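You operate a simulated robot arm through the tools that you are given. There is no shell and no other tool.

You are at the controls of a simulated robot arm. One attempt, no reset.

TASK
Load the green dispenser with the blue-striped bag roll and wind out 10 CM of bags.
Fine: lid shut and latched before the crank turns.

It is judged by the outcome, as a careful person would: the job done as asked, and still so three seconds after it is handed in. It fails if anything else is knocked over, pushed out of place, dropped, spilled or broken. A push-on lid holds only when it is set on centred and level and pressed home; a screw cap is set on level and turned clockwise until tight.

THE ROBOT
A 7-joint arm with a two-finger gripper, fixed in place. Base frame: the origin is on the floor under the middle of its stand, x ahead of it, y to its left, z up. Readings come in mm, rad, newtons and seconds.
With the tool pointing down near the work surface it reaches from about 360 to 780 mm from the base axis. Its first joint turns from -2.496 to 2.496 rad. Payload 2.45 kg.
The TCP is the grasp point between the finger pads, 26 mm short of the fingertips. In the tool frame z runs along the fingers and y along their closing line. The gripper opens to 96 mm; its body begins 69 mm behind the TCP.
Orientation is that of the tool frame in the base frame, as a unit quaternion [x, y, z, w]. With the fingers straight down and closing along the base's y, the tool's x points along the base's -x, its y along +y and its z along -z.

THE INTERFACE
- The arm moves only by the tool step_arm. Its argument "targets" is text: rows parted by semicolons, each of 7 numbers parted by spaces: the turn, a rotation vector about the tool's x, y, z in rad, then the shift along the tool's x, y, z in mm, then the gripper command, from -1 (shut) to 1 (fully open), values between in proportion. In form: ax ay az x y z grip; .... A call has 1 to 20 rows; each row shifts and turns the commanded pose from where the row before left it, along the tool's axes as they then stand. A row lasts 0.2 s, in which the tool goes at most 50 mm and 0.15 rad; a call with a longer step from one row to the next is refused whole, and so is a gripper value outside its range. A pose out of reach is approached as far as the arm can. The call stops where the force on the tool passes 40 N (or 10 N more than at its start, if that is more) or the arm is blocked; 0.2 s more then pass. Each finger travels about 50 mm/s and halts on what it meets, pressing with about 24 N; the grip force reading is that of the motor and also rises with nothing between the fingers. The clock runs only during rows and for 0.2 s after the last one: add rows that do not move to give the fingers time. It gives the time, the measured TCP pose, the force on the tool (base axes), the opening and the grip force at its end, in the units of the frame above (readings bear some noise), with the torque about the TCP (base axes, N m) and any sound that the robot's microphone picked up, and new pictures: "views" is both (left out), scene, wrist or none.
- Cameras (640 x 400 px; columns grow to the right, rows downward): "scene" is fixed at [399.7, -501.2, 1601.4]; the picture's right is [0.99, 0.17, 0.00], its down [0.07, -0.43, -0.90] and it looks along [-0.15, 0.89, -0.44] (base axes); focal length 335 px, centre (320, 200). "wrist" rides on the gripper at [82, 3, -98] in the tool frame; the picture's right is [-0.04, 1.00, 0.00], its down [-0.73, -0.03, -0.68] and it looks along [-0.68, -0.03, 0.73] (tool axes); focal length 256 px, centre (320, 200). There is no depth. A picture from a camera that has moved, and an enlarged one, comes with that camera's place and axes in the base frame and with its lens.
- lift_body(by): slides the trunk up (or, below 0, down) by that many mm; the arm rides with it, the base frame stays. It gives what a move gives, with no picture.
- zoom(camera, box): a new picture of the part [left, top, right, bottom] of that camera's present view, enlarged. No time passes.
- sign_off(): hands the job in; it is judged then, once.

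Places have to be worked out from the pictures, the camera data and where the tool is seen. Open the gripper and draw the arm clear of the work before you hand the job in, unless the task says otherwise.

The tools are called after "Emit:" as a command line: name --argument value ..., lists and objects as JSON in quotes. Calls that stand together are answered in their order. step_arm: Moves the arm, as the interface text tells. Its arguments: {"type":"object","properties":{"targets":{"type":"string"},"views":{"type":"string","enum":["both","scene","wrist","none"]}},"required":["targets"]} The other tools are called the same way: lift_body (by) moves the trunk up or down; zoom (camera, box) takes an enlarged picture of a part of a camera's view; sign_off () hands the job in.

At the start:

```text
clock: 0.0
tool_pos: [207.8, 347.6, 1332.7]
orientation: [0.0, 1.0, 0.0, 0.0]
ft_force: [-0.2, 0.1, 1.0]
wrist_torque: [-0.02, -0.01, 0.04]
finger_gap: 95.9
gripper_force: 0.0
trunk travel left (down, up): [-616.0, 24.0]
```

scene: 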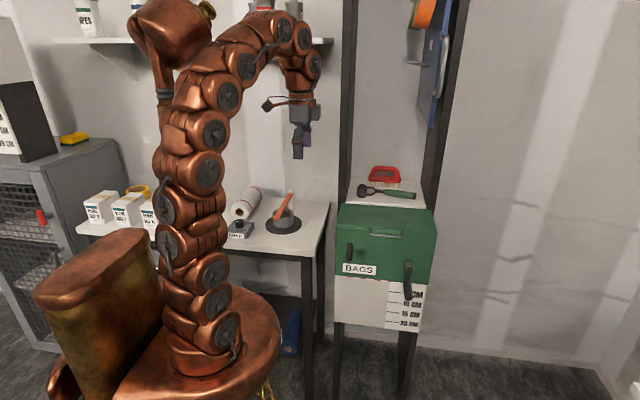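
wrist: 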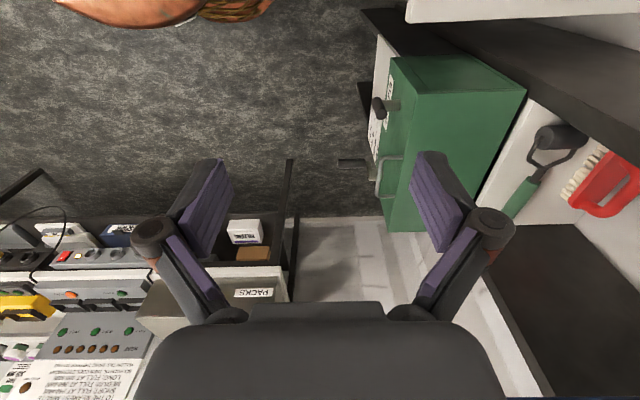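

I'll begin by looking closely at the dispenser, table, and shelves to locate the objects and read the labels.

Emit:
zoom --camera "scene" --box '[320, 150, 460, 340]'

Emit:
zoom --camera "scene" --box '[70, 160, 340, 340]'

Emit:
zoom --camera "scene" --box '[0, 0, 340, 160]'

Emit:
zoom --camera "scene" --box '[330, 0, 480, 160]'

Emit:
zoom --camera "wrist" --box '[0, 160, 320, 400]'

Emit:
zoom --camera "wrist" --box '[320, 20, 640, 260]'

```text
2.11 times, centred on (390, 245) of scene
camera zoom: at [399.7, -501.2, 1601.4], right [0.99, 0.17, 0.0], down [0.07, -0.43, -0.9], along [-0.15, 0.89, -0.44], focal length 705 px, centre (173, 105)
```

zoom: 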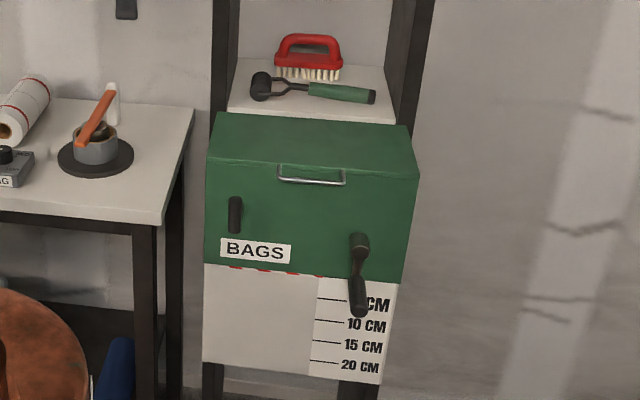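

```text
2.22 times, centred on (205, 250) of scene
camera zoom: at [399.7, -501.2, 1601.4], right [0.99, 0.17, 0.0], down [0.07, -0.43, -0.9], along [-0.15, 0.89, -0.44], focal length 744 px, centre (576, 89)
```

zoom: 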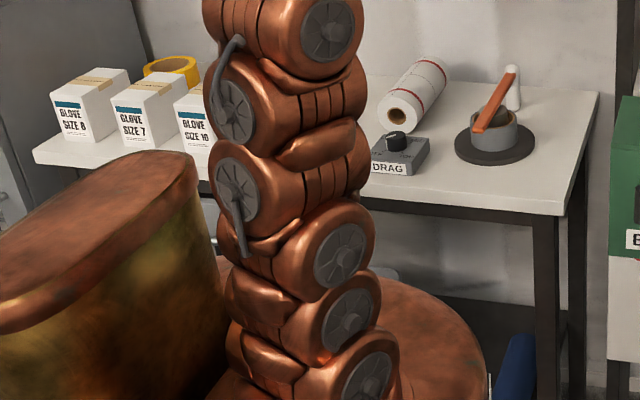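

```text
1.88 times, centred on (170, 80) of scene
camera zoom: at [399.7, -501.2, 1601.4], right [0.99, 0.17, 0.0], down [0.07, -0.43, -0.9], along [-0.15, 0.89, -0.44], focal length 631 px, centre (602, 426)
```

zoom: 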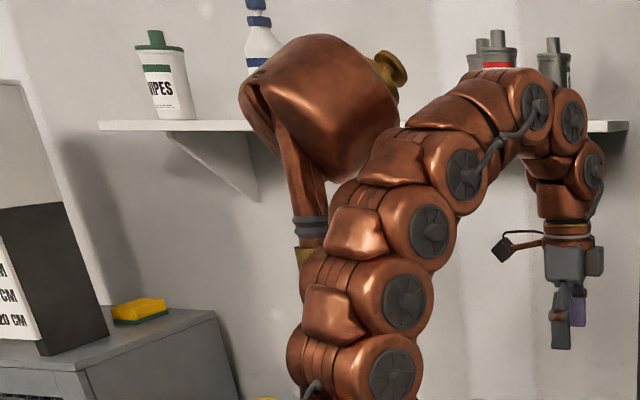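

```text
2.50 times, centred on (405, 80) of scene
camera zoom: at [399.7, -501.2, 1601.4], right [0.99, 0.17, 0.0], down [0.07, -0.43, -0.9], along [-0.15, 0.89, -0.44], focal length 837 px, centre (108, 500)
```

zoom: 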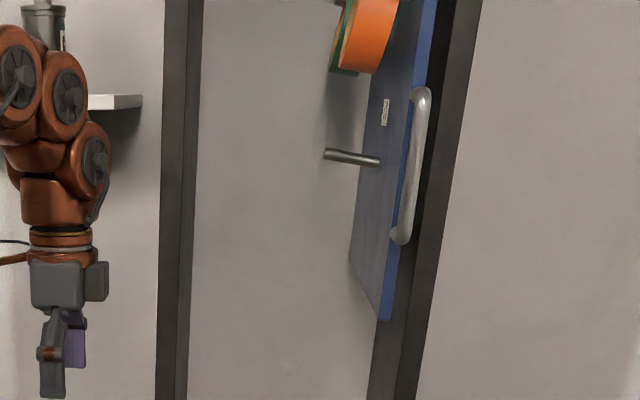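

```text
1.67 times, centred on (160, 280) of wrist
camera zoom: at [127.0, 351.9, 1430.2], right [0.04, 1.0, 0.0], down [0.73, -0.03, 0.68], along [0.68, -0.03, -0.73], focal length 427 px, centre (587, 67)
```

zoom: 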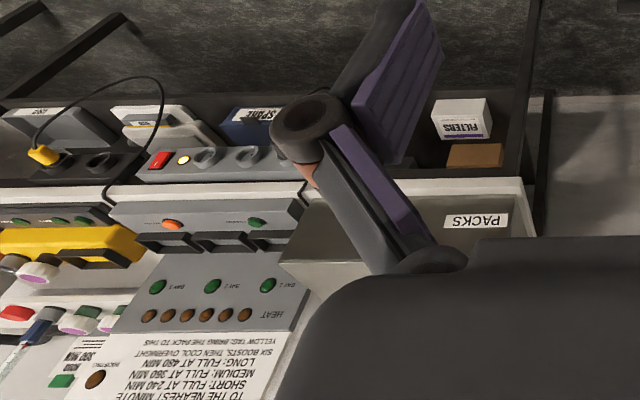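

```text
1.67 times, centred on (480, 140) of wrist
camera zoom: at [127.0, 351.9, 1430.2], right [0.04, 1.0, 0.0], down [0.73, -0.03, 0.68], along [0.68, -0.03, -0.73], focal length 427 px, centre (53, 300)
```

zoom: 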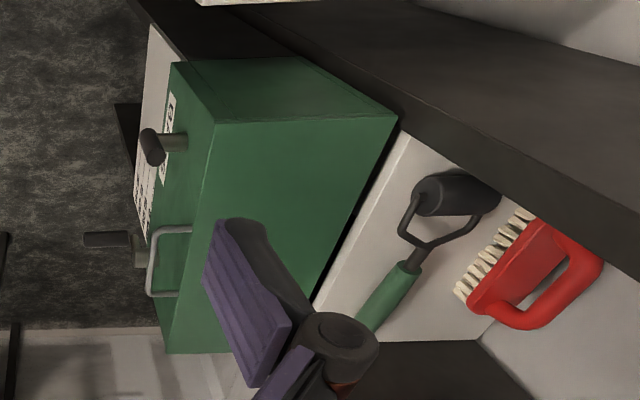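

The dispenser's front faces -y and spans about x 291–625, y 505–676, z 795–1012, with a latch bar at front left and a crank at front right. The only roll I can see has red stripes, so I'll turn the wrist camera toward +y to look for the blue-striped one.

Emit:
step_arm --targets "0 0 -0.15 0 0 0 1;0 0 -0.15 0 0 0 1;0 0 -0.15 0 0 0 1;0 0 -0.15 0 0 0 1;0 0 -0.15 0 0 0 1;0 0 -0.15 0 0 0 1;0 0 -0.15 0 0 0 1;0 0 -0.15 0 0 0 1;0 0 -0.15 0 0 0 1;0 0 -0.15 0 0 0 1" --views "both"

Emit:
zoom --camera "scene" --box '[330, 260, 440, 340]'

Emit:
zoom --camera "scene" --box '[0, 60, 120, 400]'

```text
clock: 2.2
tool_pos: [207.8, 347.4, 1332.7]
orientation: [-0.682, 0.731, 0.0, 0.0]
ft_force: [-0.3, 0.5, -0.9]
wrist_torque: [0.02, 0.03, -0.01]
finger_gap: 96.0
gripper_force: 0.1
trunk travel left (down, up): [-616.0, 24.0]
camera wrist: at [199.5, 267.1, 1430.4], right [-0.99, 0.11, 0.0], down [0.08, 0.73, 0.68], along [0.07, 0.67, -0.73], focal length 256 px, centre (320, 200)
```

scene: 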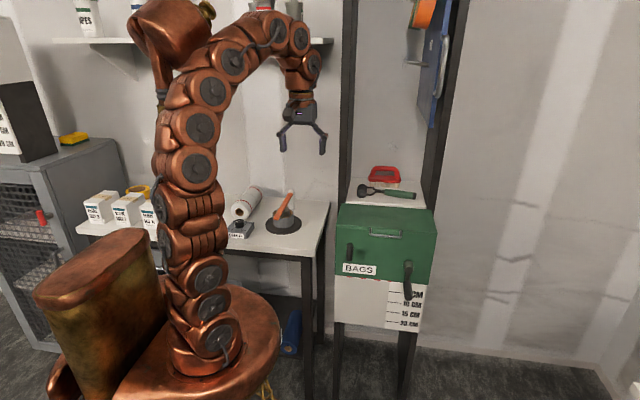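
wrist: 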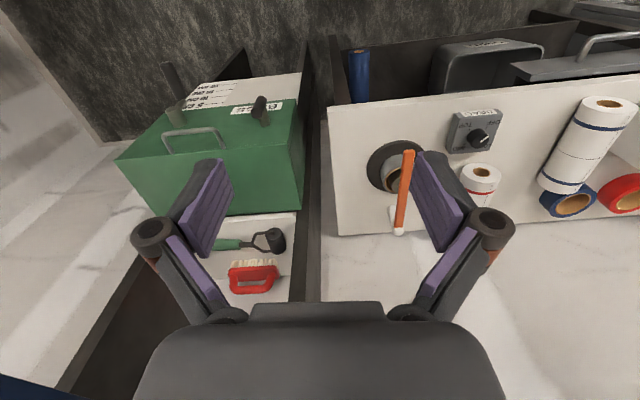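

```text
5.00 times, centred on (385, 300) of scene
camera zoom: at [399.7, -501.2, 1601.4], right [0.99, 0.17, 0.0], down [0.07, -0.43, -0.9], along [-0.15, 0.89, -0.44], focal length 1675 px, centre (-5, -300)
```

zoom: 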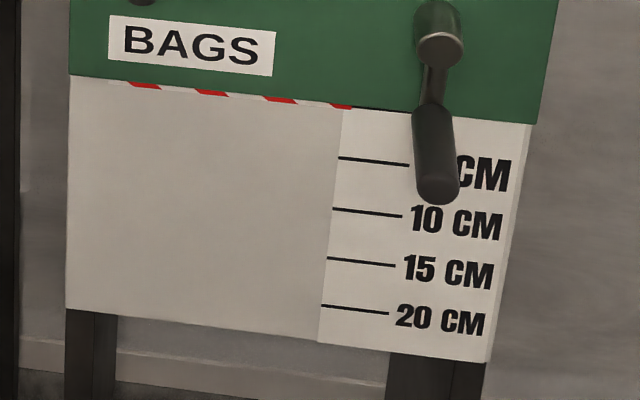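

```text
1.18 times, centred on (60, 230) of scene
camera zoom: at [399.7, -501.2, 1601.4], right [0.99, 0.17, 0.0], down [0.07, -0.43, -0.9], along [-0.15, 0.89, -0.44], focal length 394 px, centre (626, 165)
```

zoom: 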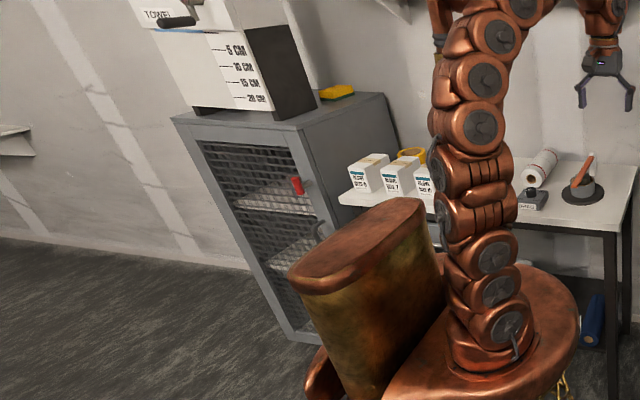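

The table now shows a white roll with blue stripes at the right, along with the red-striped one. I'll zoom in on both.

Emit:
zoom --camera "wrist" --box '[320, 20, 640, 260]'

Emit:
zoom --camera "wrist" --box '[100, 50, 330, 230]'

```text
1.67 times, centred on (480, 140) of wrist
camera zoom: at [199.5, 267.1, 1430.4], right [-0.99, 0.11, 0.0], down [0.08, 0.73, 0.68], along [0.07, 0.67, -0.73], focal length 427 px, centre (53, 300)
```

zoom: 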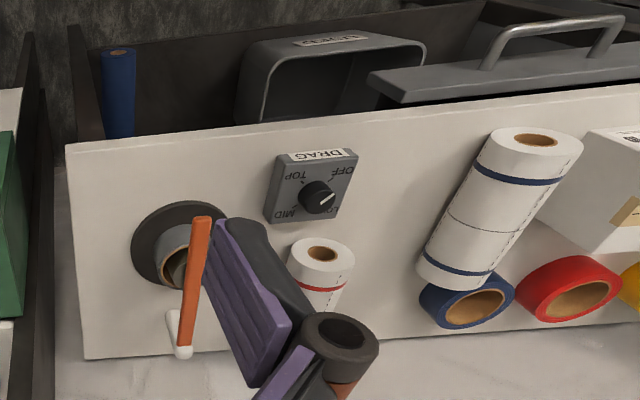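

```text
2.22 times, centred on (215, 140) of wrist
camera zoom: at [199.5, 267.1, 1430.4], right [-0.99, 0.11, 0.0], down [0.08, 0.73, 0.68], along [0.07, 0.67, -0.73], focal length 569 px, centre (553, 333)
```

zoom: 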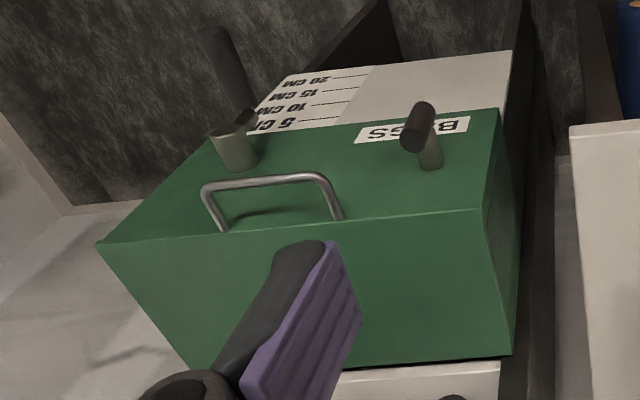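

The blue-striped roll lies on the table near x≈50. I'll zoom in on the dispenser for lid seams and on the roll for detail.

Emit:
zoom --camera "scene" --box '[330, 195, 440, 290]'

Emit:
zoom --camera "wrist" --box '[230, 60, 320, 230]'

Emit:
zoom --camera "wrist" --box '[500, 80, 640, 230]'

Emit:
zoom --camera "wrist" --box '[330, 100, 520, 240]'

```text
4.21 times, centred on (385, 242) of scene
camera zoom: at [399.7, -501.2, 1601.4], right [0.99, 0.17, 0.0], down [0.07, -0.43, -0.9], along [-0.15, 0.89, -0.44], focal length 1410 px, centre (46, 21)
```

zoom: 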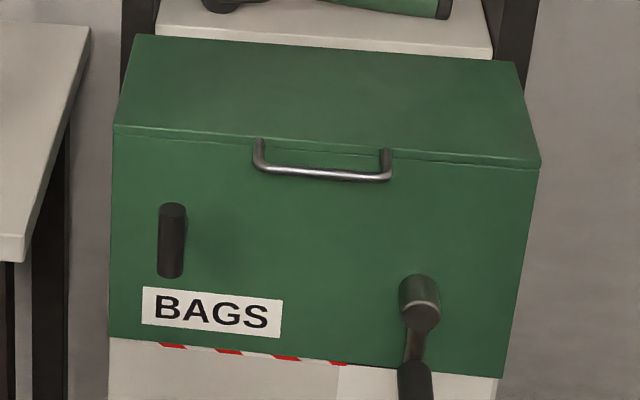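

```text
2.35 times, centred on (275, 145) of wrist
camera zoom: at [199.5, 267.1, 1430.4], right [-0.99, 0.11, 0.0], down [0.08, 0.73, 0.68], along [0.07, 0.67, -0.73], focal length 602 px, centre (426, 329)
```

zoom: 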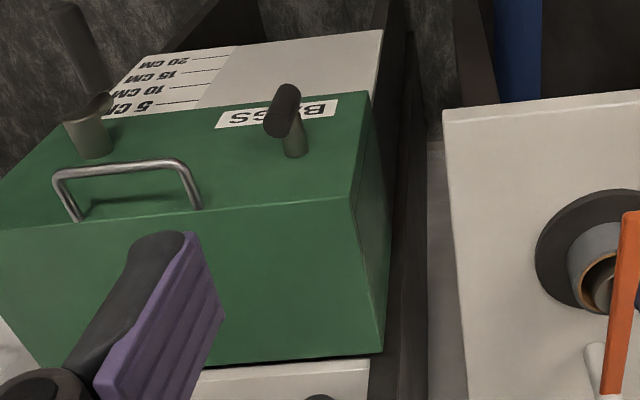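

```text
2.67 times, centred on (570, 155) of wrist
camera zoom: at [199.5, 267.1, 1430.4], right [-0.99, 0.11, 0.0], down [0.08, 0.73, 0.68], along [0.07, 0.67, -0.73], focal length 683 px, centre (-347, 320)
```

zoom: 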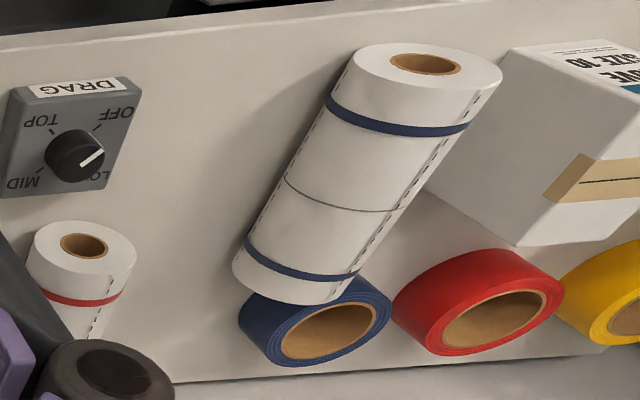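

```text
2.86 times, centred on (425, 170) of wrist
camera zoom: at [199.5, 267.1, 1430.4], right [-0.99, 0.11, 0.0], down [0.08, 0.73, 0.68], along [0.07, 0.67, -0.73], focal length 731 px, centre (20, 286)
```

zoom: 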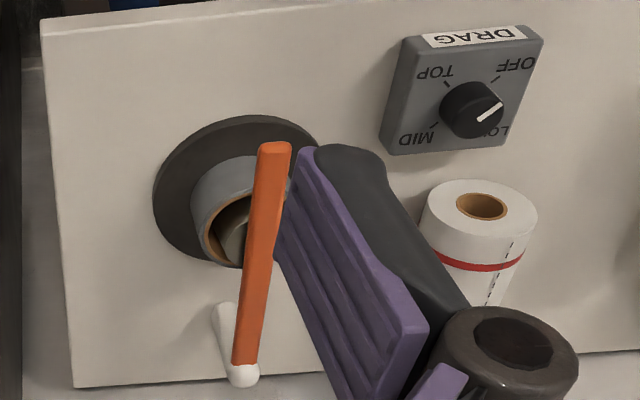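

The blue-striped roll lies on the table with its axis roughly along y, about x≈-325, y 520–720, diameter ≈76 mm. I'll swing the wrist the other way to survey the -y side and set up a forward-pointing pose for the dispenser's front.

Emit:
step_arm --targets "0 0 0.15 0 0 0 1;0 0 0.15 0 0 0 1;0 0 0.15 0 0 0 1;0 0 0.15 0 0 0 1;0 0 0.15 0 0 0 1;0 0 0.15 0 0 0 1;0 0 0.15 0 0 0 1;0 0 0.15 0 0 0 1;0 0 0.15 0 0 0 1;0 0 0.15 0 0 0 1;0 0 0.15 0 0 0 1;0 0 0.15 0 0 0 1;0 0 0.15 0 0 0 1;0 0 0.15 0 0 0 1;0 0 0.15 0 0 0 1;0 0 0.15 0 0 0 1;0 0 0.15 0 0 0 1;0 0 0.15 0 0 0 1;0 0 0.15 0 0 0 1;0 0 0.15 0 0 0 1" --views "wrist"

```text
clock: 6.4
tool_pos: [213.1, 346.6, 1334.4]
orientation: [0.686, 0.728, 0.0, -0.015]
ft_force: [0.8, 0.3, 0.6]
wrist_torque: [-0.01, 0.03, 0.05]
finger_gap: 96.1
gripper_force: 0.0
trunk travel left (down, up): [-616.0, 24.0]
camera wrist: at [213.6, 426.4, 1434.6], right [1.0, 0.02, -0.02], down [0.03, -0.75, 0.66], along [0.0, -0.66, -0.75], focal length 256 px, centre (320, 200)
```

wrist: 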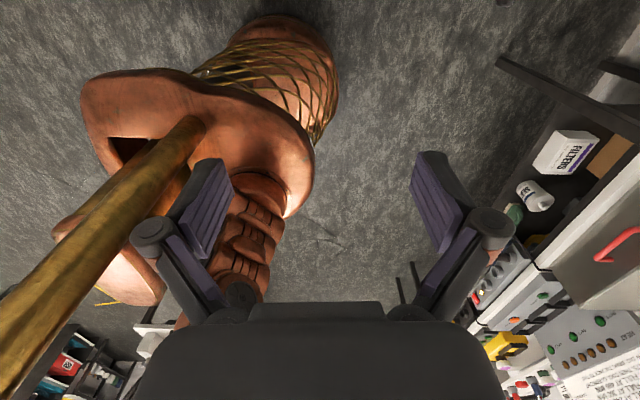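

No rolls on that side. Now I'll pitch the tool to point along +y, with the camera above it, and move to where it can see the dispenser's front.

Emit:
step_arm --targets "0 0 0.0708 0 0 0 1;0 0.15 0 0 0 0 1;0 0.15 0 0 0 0 1;0 0.15 0 0 0 0 1;0 0.15 0 0 0 0 1;0 0.15 0 0 0 0 1;0 0.15 0 0 0 0 1;0 0.15 0 0 0 0 1;0 0.15 0 0 0 0 1;0 0.15 0 0 0 0 1;0 0.15 0 0 0 0 1;0 0.0708 0 0 0 0 1;0 0 0 -35 27 -12 1;0 0 0 -35 27 -12 1;0 0 0 -35 27 -12 1;0 0 0 -35 27 -12 1;0 0 0 -35 27 -12 1;0 0 0 -35 27 -12 1;0 0 0 -35 27 -12 1;0 0 0 0 0 0 1" --views "both"

```text
clock: 10.6
tool_pos: [450.5, 260.7, 1138.4]
orientation: [0.5, 0.5, 0.5, -0.5]
ft_force: [-0.1, 0.1, -1.0]
wrist_torque: [0.04, 0.03, 0.0]
finger_gap: 96.1
gripper_force: 0.0
out of reach, approached as far as the arm can: row 11, 12, 13
trunk travel left (down, up): [-616.0, 24.0]
camera wrist: at [454.6, 162.7, 1218.9], right [1.0, 0.0, -0.04], down [-0.03, -0.68, -0.73], along [-0.03, 0.73, -0.68], focal length 256 px, centre (320, 200)
```

scene: 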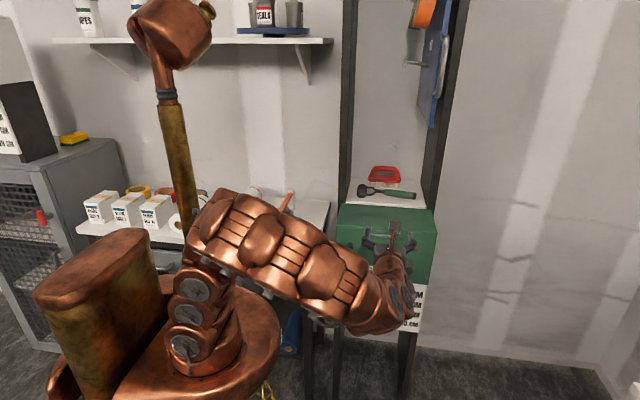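
wrist: 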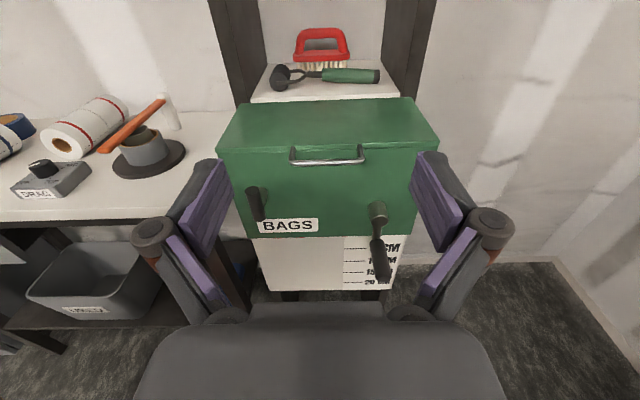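

Good view of the front. I'll zoom in on the latch, handle and crank.

Emit:
zoom --camera "wrist" --box '[210, 90, 450, 300]'

Emit:
zoom --camera "wrist" --box '[230, 160, 330, 250]'

Emit:
zoom --camera "wrist" --box '[340, 180, 430, 300]'

```text
1.90 times, centred on (330, 195) of wrist
camera zoom: at [454.6, 162.7, 1218.9], right [1.0, 0.0, -0.04], down [-0.03, -0.68, -0.73], along [-0.03, 0.73, -0.68], focal length 488 px, centre (301, 210)
```

zoom: 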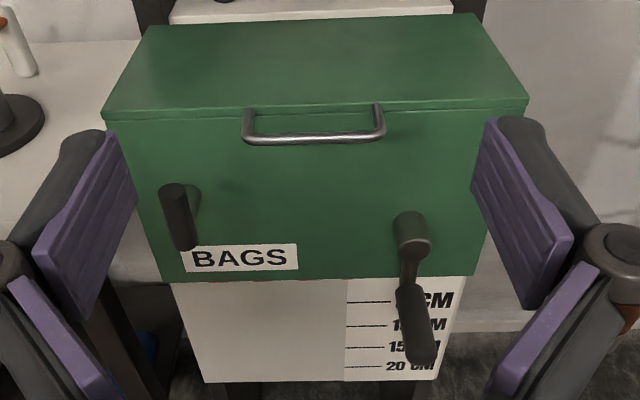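

```text
4.44 times, centred on (280, 205) of wrist
camera zoom: at [454.6, 162.7, 1218.9], right [1.0, 0.0, -0.04], down [-0.03, -0.68, -0.73], along [-0.03, 0.73, -0.68], focal length 1138 px, centre (498, 178)
```

zoom: 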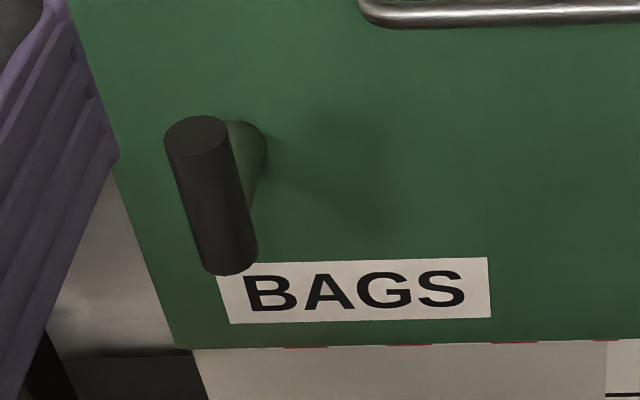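

```text
3.33 times, centred on (385, 240) of wrist
camera zoom: at [454.6, 162.7, 1218.9], right [1.0, 0.0, -0.04], down [-0.03, -0.68, -0.73], along [-0.03, 0.73, -0.68], focal length 853 px, centre (103, 67)
```

zoom: 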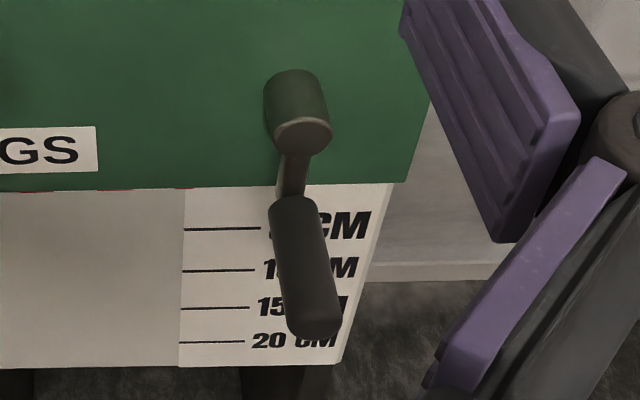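

The latch is a T-bar at about (338, 464, 932), currently vertical. The crank hub is at about (549, 480, 870) with its grip hanging below, and the lid handle is a bar along x at about (412–521, 460, 1004). I'll roll the tool so the fingers close vertically with a slight downward pitch, and move to a pre-grasp in front of the lid handle.

Emit:
step_arm --targets "0 0 -0.15 0 0 0 0;0 0 -0.15 0 0 0 0;0 0 -0.15 0 0 0 0;0 0 -0.15 0 0 0 0;0 0 -0.15 0 0 0 0;0 0 -0.15 0 0 0 0;0 0 -0.15 0 0 0 0;0 0 -0.15 0 0 0 0;0 0 -0.15 0 0 0 0;0 0 -0.15 0 0 0 0;0 0 -0.0708 0 0 0 0;0.15 0 0 0 0 0 0;0.15 0 0 0 0 0 0;0.15 0 0 0 0 0 0;0.0736 0 0 0 0 0 0;0 0 0 0 0 0 0" --views "both"

```text
clock: 14.0
tool_pos: [452.5, 258.1, 1136.0]
orientation: [-0.001, 0.866, 0.499, 0.0]
ft_force: [-0.6, -1.2, 0.1]
wrist_torque: [-0.01, 0.02, 0.01]
finger_gap: 48.2
gripper_force: 0.1
trunk travel left (down, up): [-616.0, 24.0]
camera wrist: at [371.1, 175.0, 1187.8], right [0.04, 0.5, 0.86], down [0.73, -0.6, 0.31], along [0.68, 0.62, -0.39], focal length 256 px, centre (320, 200)
```

scene: 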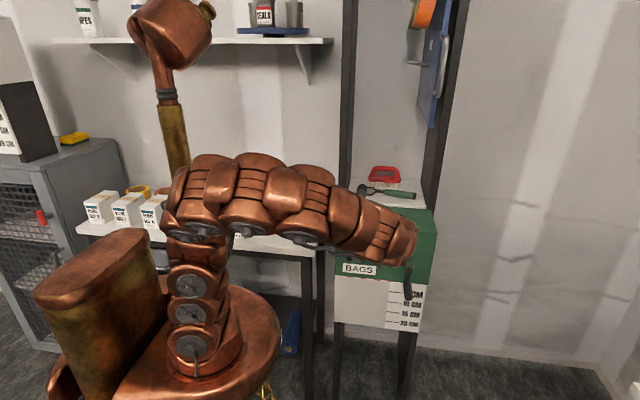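
wrist: 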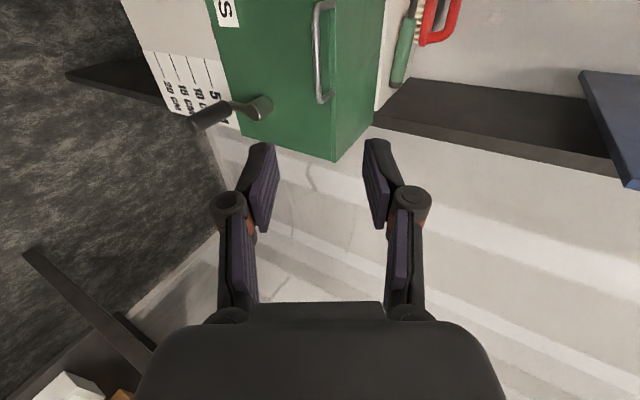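

I'll zoom in on the handle from this angle for accurate triangulation.

Emit:
zoom --camera "wrist" --box '[170, 0, 400, 170]'

Emit:
zoom --camera "wrist" --box '[290, 0, 360, 110]'

```text
2.35 times, centred on (285, 85) of wrist
camera zoom: at [371.1, 175.0, 1187.8], right [0.04, 0.5, 0.86], down [0.73, -0.6, 0.31], along [0.68, 0.62, -0.39], focal length 602 px, centre (402, 471)
```

zoom: 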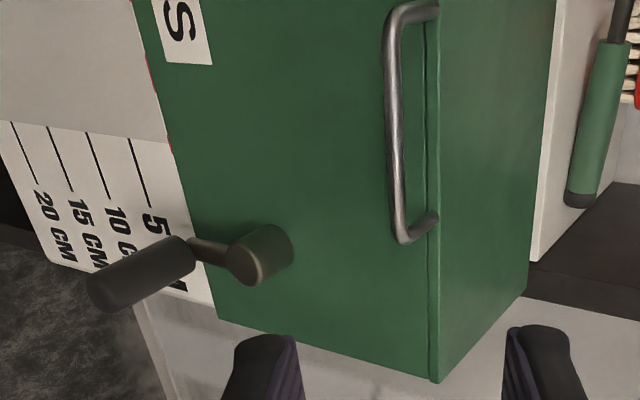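

```text
3.64 times, centred on (325, 55) of wrist
camera zoom: at [371.1, 175.0, 1187.8], right [0.04, 0.5, 0.86], down [0.73, -0.6, 0.31], along [0.68, 0.62, -0.39], focal length 931 px, centre (302, 727)
```

zoom: 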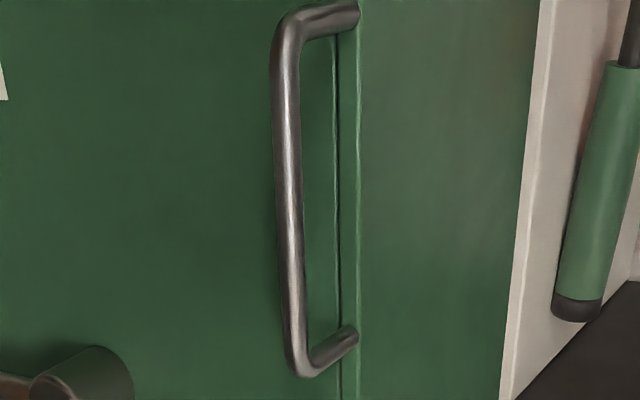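

The handle bar is at about (458, 468, 1007), diameter ≈9 mm, on the front edge of a ~10 mm thick lid hinged at the back. I'll narrow the opening and move most of the way in along the tool axis.

Emit:
step_arm --targets "0 0 0 -1 -2 30 -0.3;0 0 0 -1 -2 30 -0.3;0 0 0 -1 -1 30 -0.3;0 0 0 -1 -1 30 -0.3;0 0 0 -1 -1 30 -0.3;0 0 0 -0.5 0 30 -0.3;0 0 0 0 0 15 -0.3;0 0 0 0 0 0 -0.3" --views "both"

Emit:
zoom --camera "wrist" --box '[200, 0, 440, 200]'

```text
clock: 15.8
tool_pos: [459.2, 421.0, 1033.5]
orientation: [0.0, 0.866, 0.5, -0.002]
ft_force: [-0.7, 0.4, 0.1]
wrist_torque: [0.0, -0.01, -0.02]
finger_gap: 33.5
gripper_force: 0.1
trunk travel left (down, up): [-616.0, 24.0]
camera wrist: at [377.5, 338.2, 1084.7], right [0.04, 0.5, 0.86], down [0.73, -0.6, 0.31], along [0.68, 0.62, -0.39], focal length 256 px, centre (320, 200)
```

scene: 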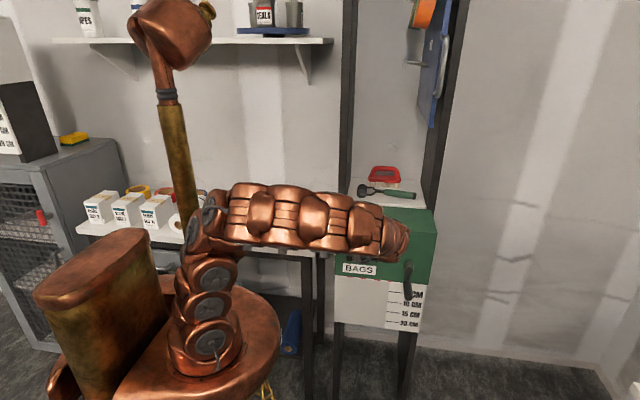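
wrist: 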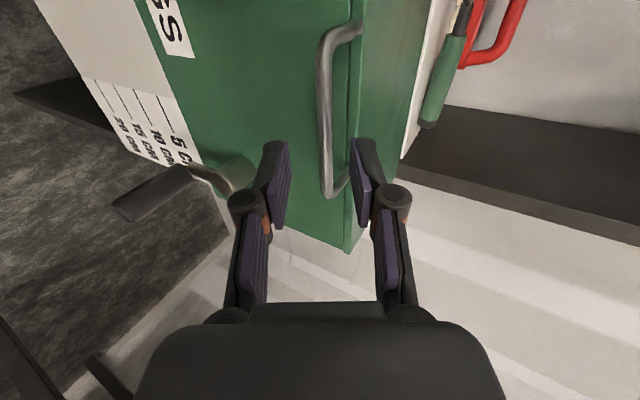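

```text
2.00 times, centred on (320, 100) of wrist
camera zoom: at [377.5, 338.2, 1084.7], right [0.04, 0.5, 0.86], down [0.73, -0.6, 0.31], along [0.68, 0.62, -0.39], focal length 512 px, centre (320, 400)
```

zoom: 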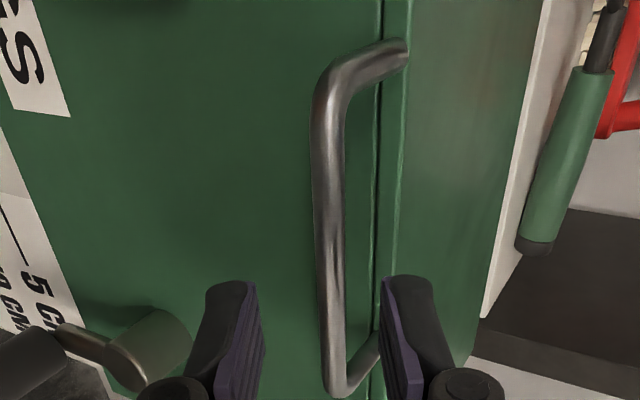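

The bar sits centred between the fingers, about 3 mm toward the upper one. I'll advance the remaining ~48 mm and close on the bar.

Emit:
step_arm --targets "0 0 0 0 1.2 20 -0.3;0 0 0 0 1.2 18 -0.3;0 0 0 0 0 10 -0.3;0 0 0 0 0 0 -0.3" --views "wrist"

Emit:
zoom --camera "wrist" --box '[220, 80, 420, 240]'

```text
clock: 16.8
tool_pos: [458.9, 463.7, 1011.7]
orientation: [0.0, 0.866, 0.5, 0.0]
ft_force: [2.1, -3.9, 3.0]
wrist_torque: [0.11, -0.01, -0.04]
finger_gap: 34.0
gripper_force: 0.9
trunk travel left (down, up): [-616.0, 24.0]
camera wrist: at [377.1, 381.8, 1063.8], right [0.04, 0.5, 0.87], down [0.73, -0.6, 0.31], along [0.68, 0.62, -0.39], focal length 256 px, centre (320, 200)
```

wrist: 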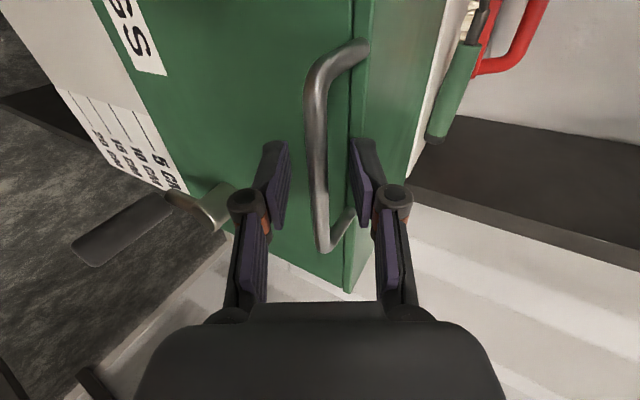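

```text
2.50 times, centred on (320, 160) of wrist
camera zoom: at [377.1, 381.8, 1063.8], right [0.04, 0.5, 0.87], down [0.73, -0.6, 0.31], along [0.68, 0.62, -0.39], focal length 640 px, centre (320, 300)
```

zoom: 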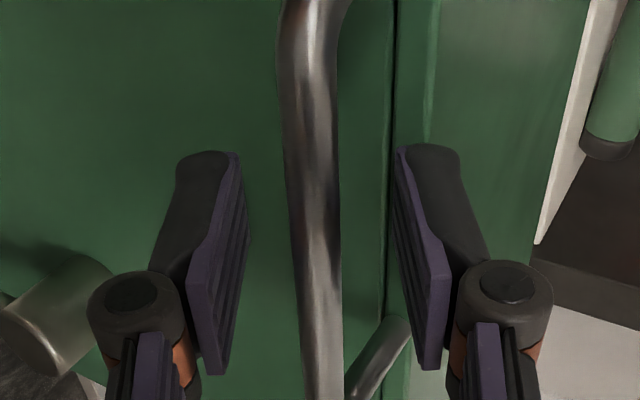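

The bar lies between the pads near the TCP, so I'll close the gripper on it.

Emit:
step_arm --targets "0 0 0 0 0 0 -1;0 0 0 0 0 0 -1;0 0 0 0 0 0 -1;0 0 0 0 0 0 -1" --views "wrist"

```text
clock: 17.8
tool_pos: [458.0, 465.3, 1012.0]
orientation: [0.0, 0.867, 0.499, -0.001]
ft_force: [-2.9, -1.4, -3.0]
wrist_torque: [-0.01, 0.07, 0.14]
finger_gap: 7.3
gripper_force: 35.4
trunk travel left (down, up): [-616.0, 24.0]
camera wrist: at [376.2, 382.4, 1063.4], right [0.04, 0.5, 0.86], down [0.73, -0.6, 0.31], along [0.68, 0.62, -0.39], focal length 256 px, centre (320, 200)
```

wrist: 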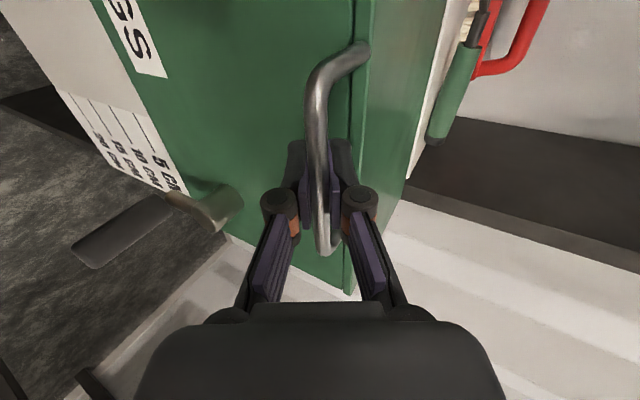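

The bar is gripped (gap 7.3 mm). Now a gentle test lift of 8 mm to see whether the lid is latched.

Emit:
step_arm --targets "0 0 0 0 1.73 -1 -1;0 0 0 0 1.73 -1 -1;0 0 0 0 1.73 -1 -1;0 0 0 0 1.73 -1 -1;0 0 0 0 0 0 -1" --views "wrist"

Emit:
zoom --camera "wrist" --box '[220, 0, 420, 160]'

```text
clock: 18.7
tool_pos: [457.4, 464.5, 1015.9]
orientation: [-0.001, 0.867, 0.498, -0.001]
ft_force: [0.7, 4.0, -14.3]
wrist_torque: [0.0, -0.11, -0.11]
finger_gap: 7.2
gripper_force: 35.0
trunk travel left (down, up): [-616.0, 24.0]
stopped in row 4: the force on the tool passed its limit at 41 N (the readings are from after the stop); the commanded pose is now the measured one
camera wrist: at [376.1, 382.7, 1067.1], right [0.04, 0.5, 0.86], down [0.73, -0.6, 0.32], along [0.68, 0.62, -0.39], focal length 256 px, centre (320, 200)
```

wrist: 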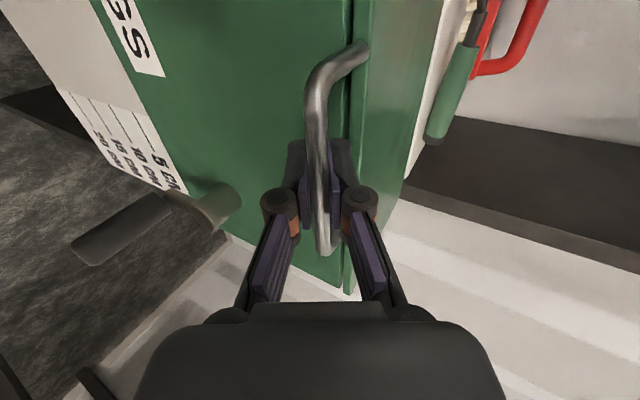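

```text
2.50 times, centred on (320, 80) of wrist
camera zoom: at [376.1, 382.7, 1067.1], right [0.04, 0.5, 0.86], down [0.73, -0.6, 0.32], along [0.68, 0.62, -0.39], focal length 640 px, centre (320, 500)
```

zoom: 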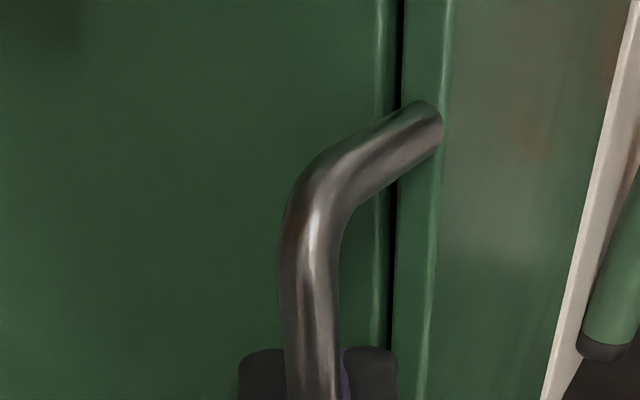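

The force limit tripped after about 4 mm, so the lid is latched with the T-bar vertical. I'll relax, release the handle, back away, and turn the tool to grip the latch T-bar.

Emit:
step_arm --targets "0 0 0 0 -3 1.7 -1;0 0 0 0 0 0 -0.3;0 0 0 0 0 0 -0.3;0 0 0 0 0 -25 -0.3;0 0 0 0 0 -25 -0.3;0 0 0 0 0 -25 -0.3;0 0 0 0 0 -25 -0.3;-0.15 0 0 0 0 0 -0.3;-0.15 0 0 0 0 0 -0.3;-0.15 0 0 0 0 0 -0.3;-0.0736 0 0 0 0 0 -0.3;0 0 0.15 0 0 0 0;0 0 0.15 0 0 0 0;0 0 0.15 0 0 0 0;0 0 0.15 0 0 0 0;0 0 0.15 0 0 0 0;0 0 0.15 0 0 0 0;0 0 0.15 0 0 0 0;0 0 0.15 0 0 0 0;0 0 0.15 0 0 0 0" --views "none"

Emit:
step_arm --targets "0 0 0.15 0 0 0 0;0 0 0.0708 0 0 0 0;0 0 0 0 0 0 0" --views "both"

```text
clock: 22.9
tool_pos: [456.1, 376.6, 1063.7]
orientation: [0.443, 0.553, 0.55, -0.442]
ft_force: [-0.5, 0.1, 0.1]
wrist_torque: [0.0, 0.01, -0.04]
finger_gap: 48.0
gripper_force: 0.1
trunk travel left (down, up): [-616.0, 24.0]
```

```text
clock: 23.7
tool_pos: [455.8, 376.9, 1062.4]
orientation: [0.501, 0.5, 0.499, -0.5]
ft_force: [0.7, 0.3, 0.2]
wrist_torque: [-0.02, -0.05, 0.02]
finger_gap: 48.0
gripper_force: 0.1
trunk travel left (down, up): [-616.0, 24.0]
camera wrist: at [460.1, 280.9, 1143.8], right [1.0, 0.0, -0.04], down [-0.03, -0.68, -0.73], along [-0.03, 0.73, -0.68], focal length 256 px, centre (320, 200)
```

scene: 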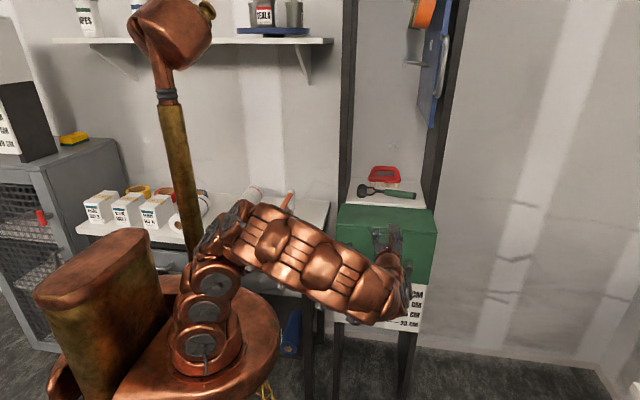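
wrist: 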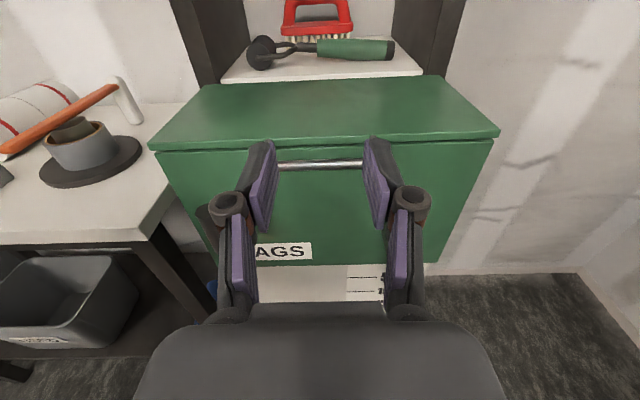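

Now I'll move in front of the latch T-bar at about (338, 380, 931).

Emit:
step_arm --targets "0 0 0 -26.3 -23.5 0 0;0 0 0 -26.3 -23.5 0 0;0 0 0 -26.3 -23.5 0 0;0 0 0 -26.3 -23.5 0 0;0 0 0 -26.3 -23.5 0 0;0 0 0 0 0 0 0" --views "both"

Emit:
zoom --camera "wrist" --box '[220, 60, 420, 220]'

```text
clock: 25.1
tool_pos: [339.3, 377.8, 932.0]
orientation: [0.501, 0.501, 0.498, -0.5]
ft_force: [0.0, -0.3, -0.8]
wrist_torque: [-0.01, 0.04, 0.03]
finger_gap: 48.0
gripper_force: 0.1
trunk travel left (down, up): [-616.0, 24.0]
camera wrist: at [343.6, 280.1, 1013.2], right [1.0, 0.0, -0.04], down [-0.03, -0.68, -0.73], along [-0.03, 0.73, -0.68], focal length 256 px, centre (320, 200)
```

scene: 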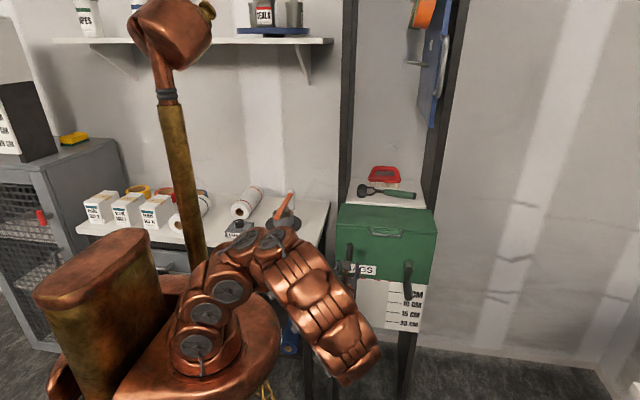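
wrist: 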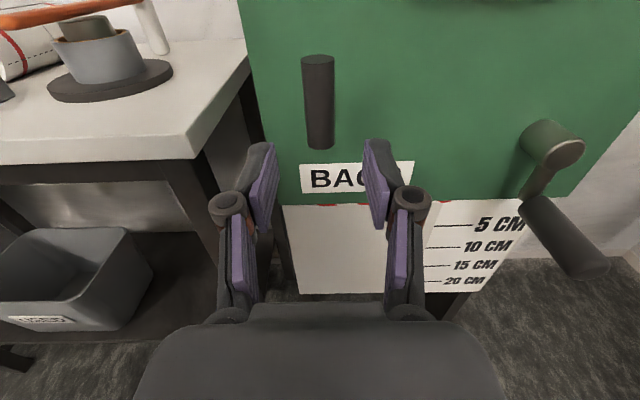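

```text
2.50 times, centred on (320, 140) of wrist
camera zoom: at [343.6, 280.1, 1013.2], right [1.0, 0.0, -0.04], down [-0.03, -0.68, -0.73], along [-0.03, 0.73, -0.68], focal length 640 px, centre (320, 350)
```

zoom: 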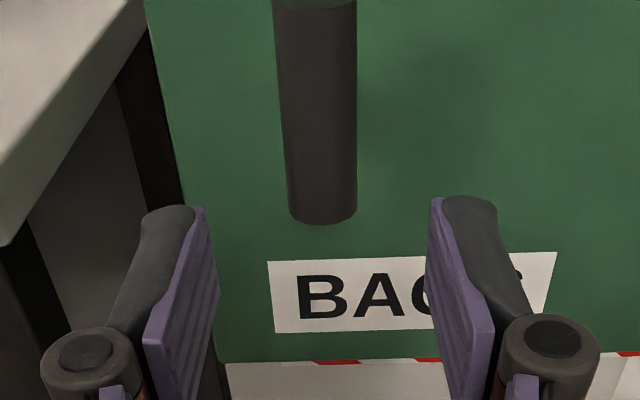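

The T-bar is centred at about (339.5, 456, 938). I'll advance straight in and grip it.

Emit:
step_arm --targets "0 0 0 3 0 20 0;0 0 0 3 0 20 0;0 0 0 0 0 20 0;0 0 0 0 0 16 0;0 0 0 0 0 0 0" --views "wrist"

Emit:
step_arm --targets "0 0 0 0 0 0 -1;0 0 0 0 0 0 -1;0 0 0 0 0 0 -1;0 0 0 0 0 0 -1" --views "wrist"

```text
clock: 26.3
tool_pos: [339.9, 453.5, 936.7]
orientation: [0.5, 0.5, 0.499, -0.5]
ft_force: [0.0, 0.3, 1.3]
wrist_torque: [0.01, 0.01, 0.0]
finger_gap: 48.0
gripper_force: 0.1
trunk travel left (down, up): [-616.0, 24.0]
camera wrist: at [342.6, 356.1, 1017.0], right [1.0, 0.0, -0.04], down [-0.03, -0.68, -0.73], along [-0.03, 0.73, -0.68], focal length 256 px, centre (320, 200)
```

wrist: 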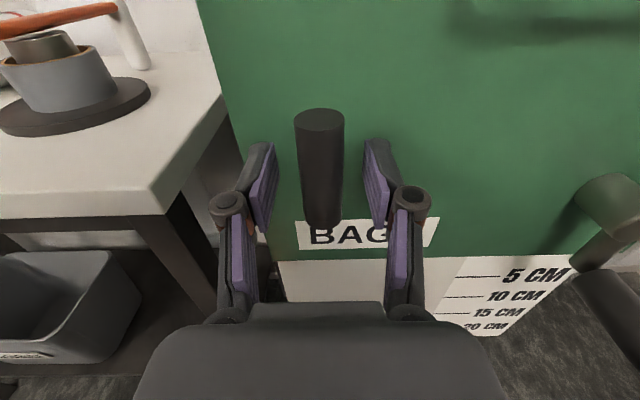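

```text
clock: 27.3
tool_pos: [339.3, 452.9, 935.2]
orientation: [0.501, 0.5, 0.499, -0.499]
ft_force: [8.1, 3.9, 2.1]
wrist_torque: [0.09, -0.06, -0.21]
finger_gap: 21.5
gripper_force: 45.1
trunk travel left (down, up): [-616.0, 24.0]
camera wrist: at [343.4, 355.9, 1016.9], right [1.0, 0.0, -0.04], down [-0.03, -0.68, -0.73], along [-0.03, 0.73, -0.68], focal length 256 px, centre (320, 200)
```

wrist: 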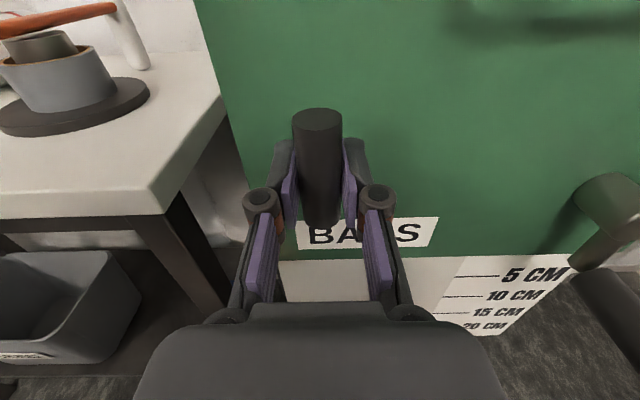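

Gripped with a 21.5 mm gap. I'll try a small counter-clockwise twist, as seen from the front, and watch the torque.

Emit:
step_arm --targets "0 0 -0.08 0 0 0 -1;0 0 -0.08 0 0 0 -1;0 0 -0.08 0 0 0 -1;0 0 0 0 0 0 -1" --views "wrist"

```text
clock: 28.3
tool_pos: [338.9, 452.9, 935.3]
orientation: [0.438, 0.558, 0.555, -0.436]
ft_force: [0.6, -2.6, -8.1]
wrist_torque: [-0.07, -0.05, 0.08]
finger_gap: 21.6
gripper_force: 44.8
trunk travel left (down, up): [-616.0, 24.0]
camera wrist: at [322.8, 356.0, 1015.5], right [0.98, 0.0, 0.2], down [0.15, -0.68, -0.72], along [0.13, 0.73, -0.67], focal length 256 px, centre (320, 200)
```

wrist: 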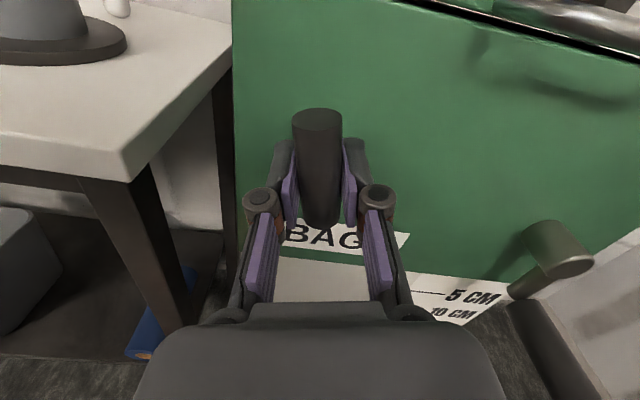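

The latch turns freely with the tool. Continuing the twist toward horizontal.

Emit:
step_arm --targets "0 0 -0.12 0 0 0 -1;0 0 -0.12 0 0 0 -1;0 0 -0.12 0 0 0 -1;0 0 -0.12 0 0 0 -1;0 0 -0.12 0 0 0 -1;0 0 -0.12 0 0 0 -1;0 0 0 0 0 0 -1" --views "wrist"

```text
clock: 29.2
tool_pos: [336.4, 452.7, 933.8]
orientation: [0.314, 0.638, 0.628, -0.316]
ft_force: [-5.1, 9.9, -14.7]
wrist_torque: [0.66, 0.09, 0.63]
finger_gap: 21.8
gripper_force: 44.5
trunk travel left (down, up): [-616.0, 24.0]
stopped in row 4: the force on the tool passed its limit at 43 N (the readings are from after the stop); the commanded pose is now the measured one
camera wrist: at [291.0, 356.1, 1002.5], right [0.82, 0.01, 0.57], down [0.42, -0.68, -0.6], along [0.38, 0.73, -0.57], focal length 256 px, centre (320, 200)
```

wrist: 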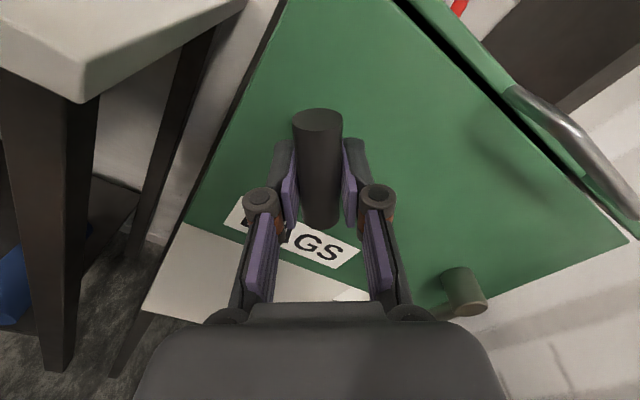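

The twist stopped at about 0.65 rad with lateral force, not axial torque, so my TCP sits several mm above the latch pivot. I'll loosen the grip to a cage so it self-aligns, shift slightly, and keep turning.

Emit:
step_arm --targets "0 0 0 0 0 0 -0.46;0 0 0 0 0 0 -0.46;0 0 -0.1 0 -0.8 0 -0.46;0 0 -0.1 0 -0.8 0 -0.46;0 0 -0.1 0 -0.8 0 -0.46;0 0 0 0 0 0 -0.46" --views "both"

```text
clock: 30.6
tool_pos: [335.7, 451.8, 933.4]
orientation: [0.215, 0.677, 0.669, -0.217]
ft_force: [-0.1, 0.8, 0.4]
wrist_torque: [0.03, -0.01, -0.01]
finger_gap: 26.2
gripper_force: 0.0
trunk travel left (down, up): [-616.0, 24.0]
camera wrist: at [271.9, 354.8, 984.6], right [0.62, 0.01, 0.79], down [0.58, -0.68, -0.45], along [0.53, 0.73, -0.42], focal length 256 px, centre (320, 200)
```

scene: 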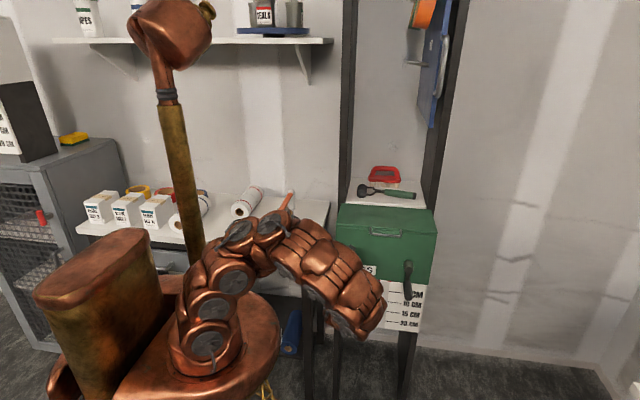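
wrist: 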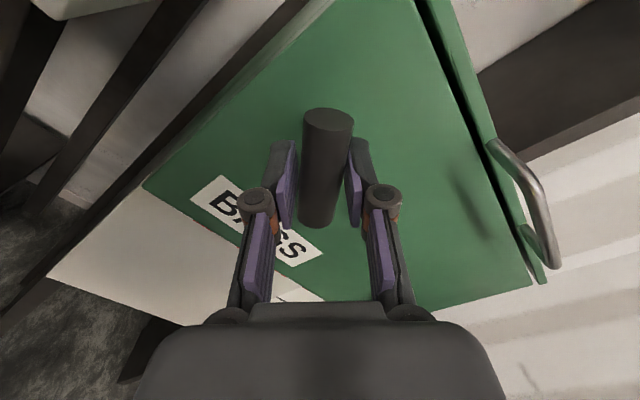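

The latch keeps turning with almost no force. Continuing to about 90°.

Emit:
step_arm --targets "0 0 -0.1 0 -0.6 0 -0.46;0 0 -0.1 0 -0.6 0 -0.46;0 0 -0.1 0 -0.6 0 -0.46;0 0 -0.1 0 -0.6 0 -0.46;0 0 -0.1 0 -0.6 0 -0.46;0 0 -0.1 0 -0.6 0 -0.46;0 0 0 0 0 0 -0.46" --views "both"

```text
clock: 32.2
tool_pos: [332.5, 451.2, 932.2]
orientation: [0.005, 0.71, 0.704, -0.011]
ft_force: [-0.1, 1.2, 4.8]
wrist_torque: [-0.01, 0.06, -0.01]
finger_gap: 29.2
gripper_force: 2.7
trunk travel left (down, up): [-616.0, 24.0]
camera wrist: at [252.5, 354.2, 936.4], right [0.06, 0.01, 1.0], down [0.74, -0.67, -0.04], along [0.67, 0.74, -0.05], focal length 256 px, centre (320, 200)
```

scene: 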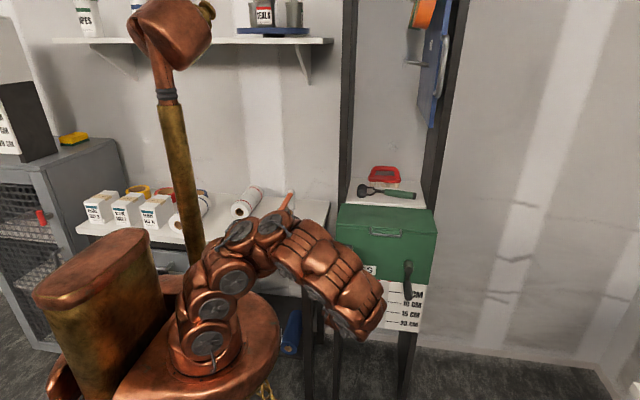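
wrist: 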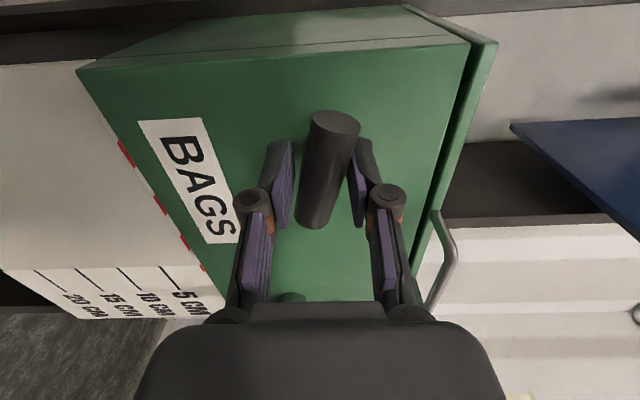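

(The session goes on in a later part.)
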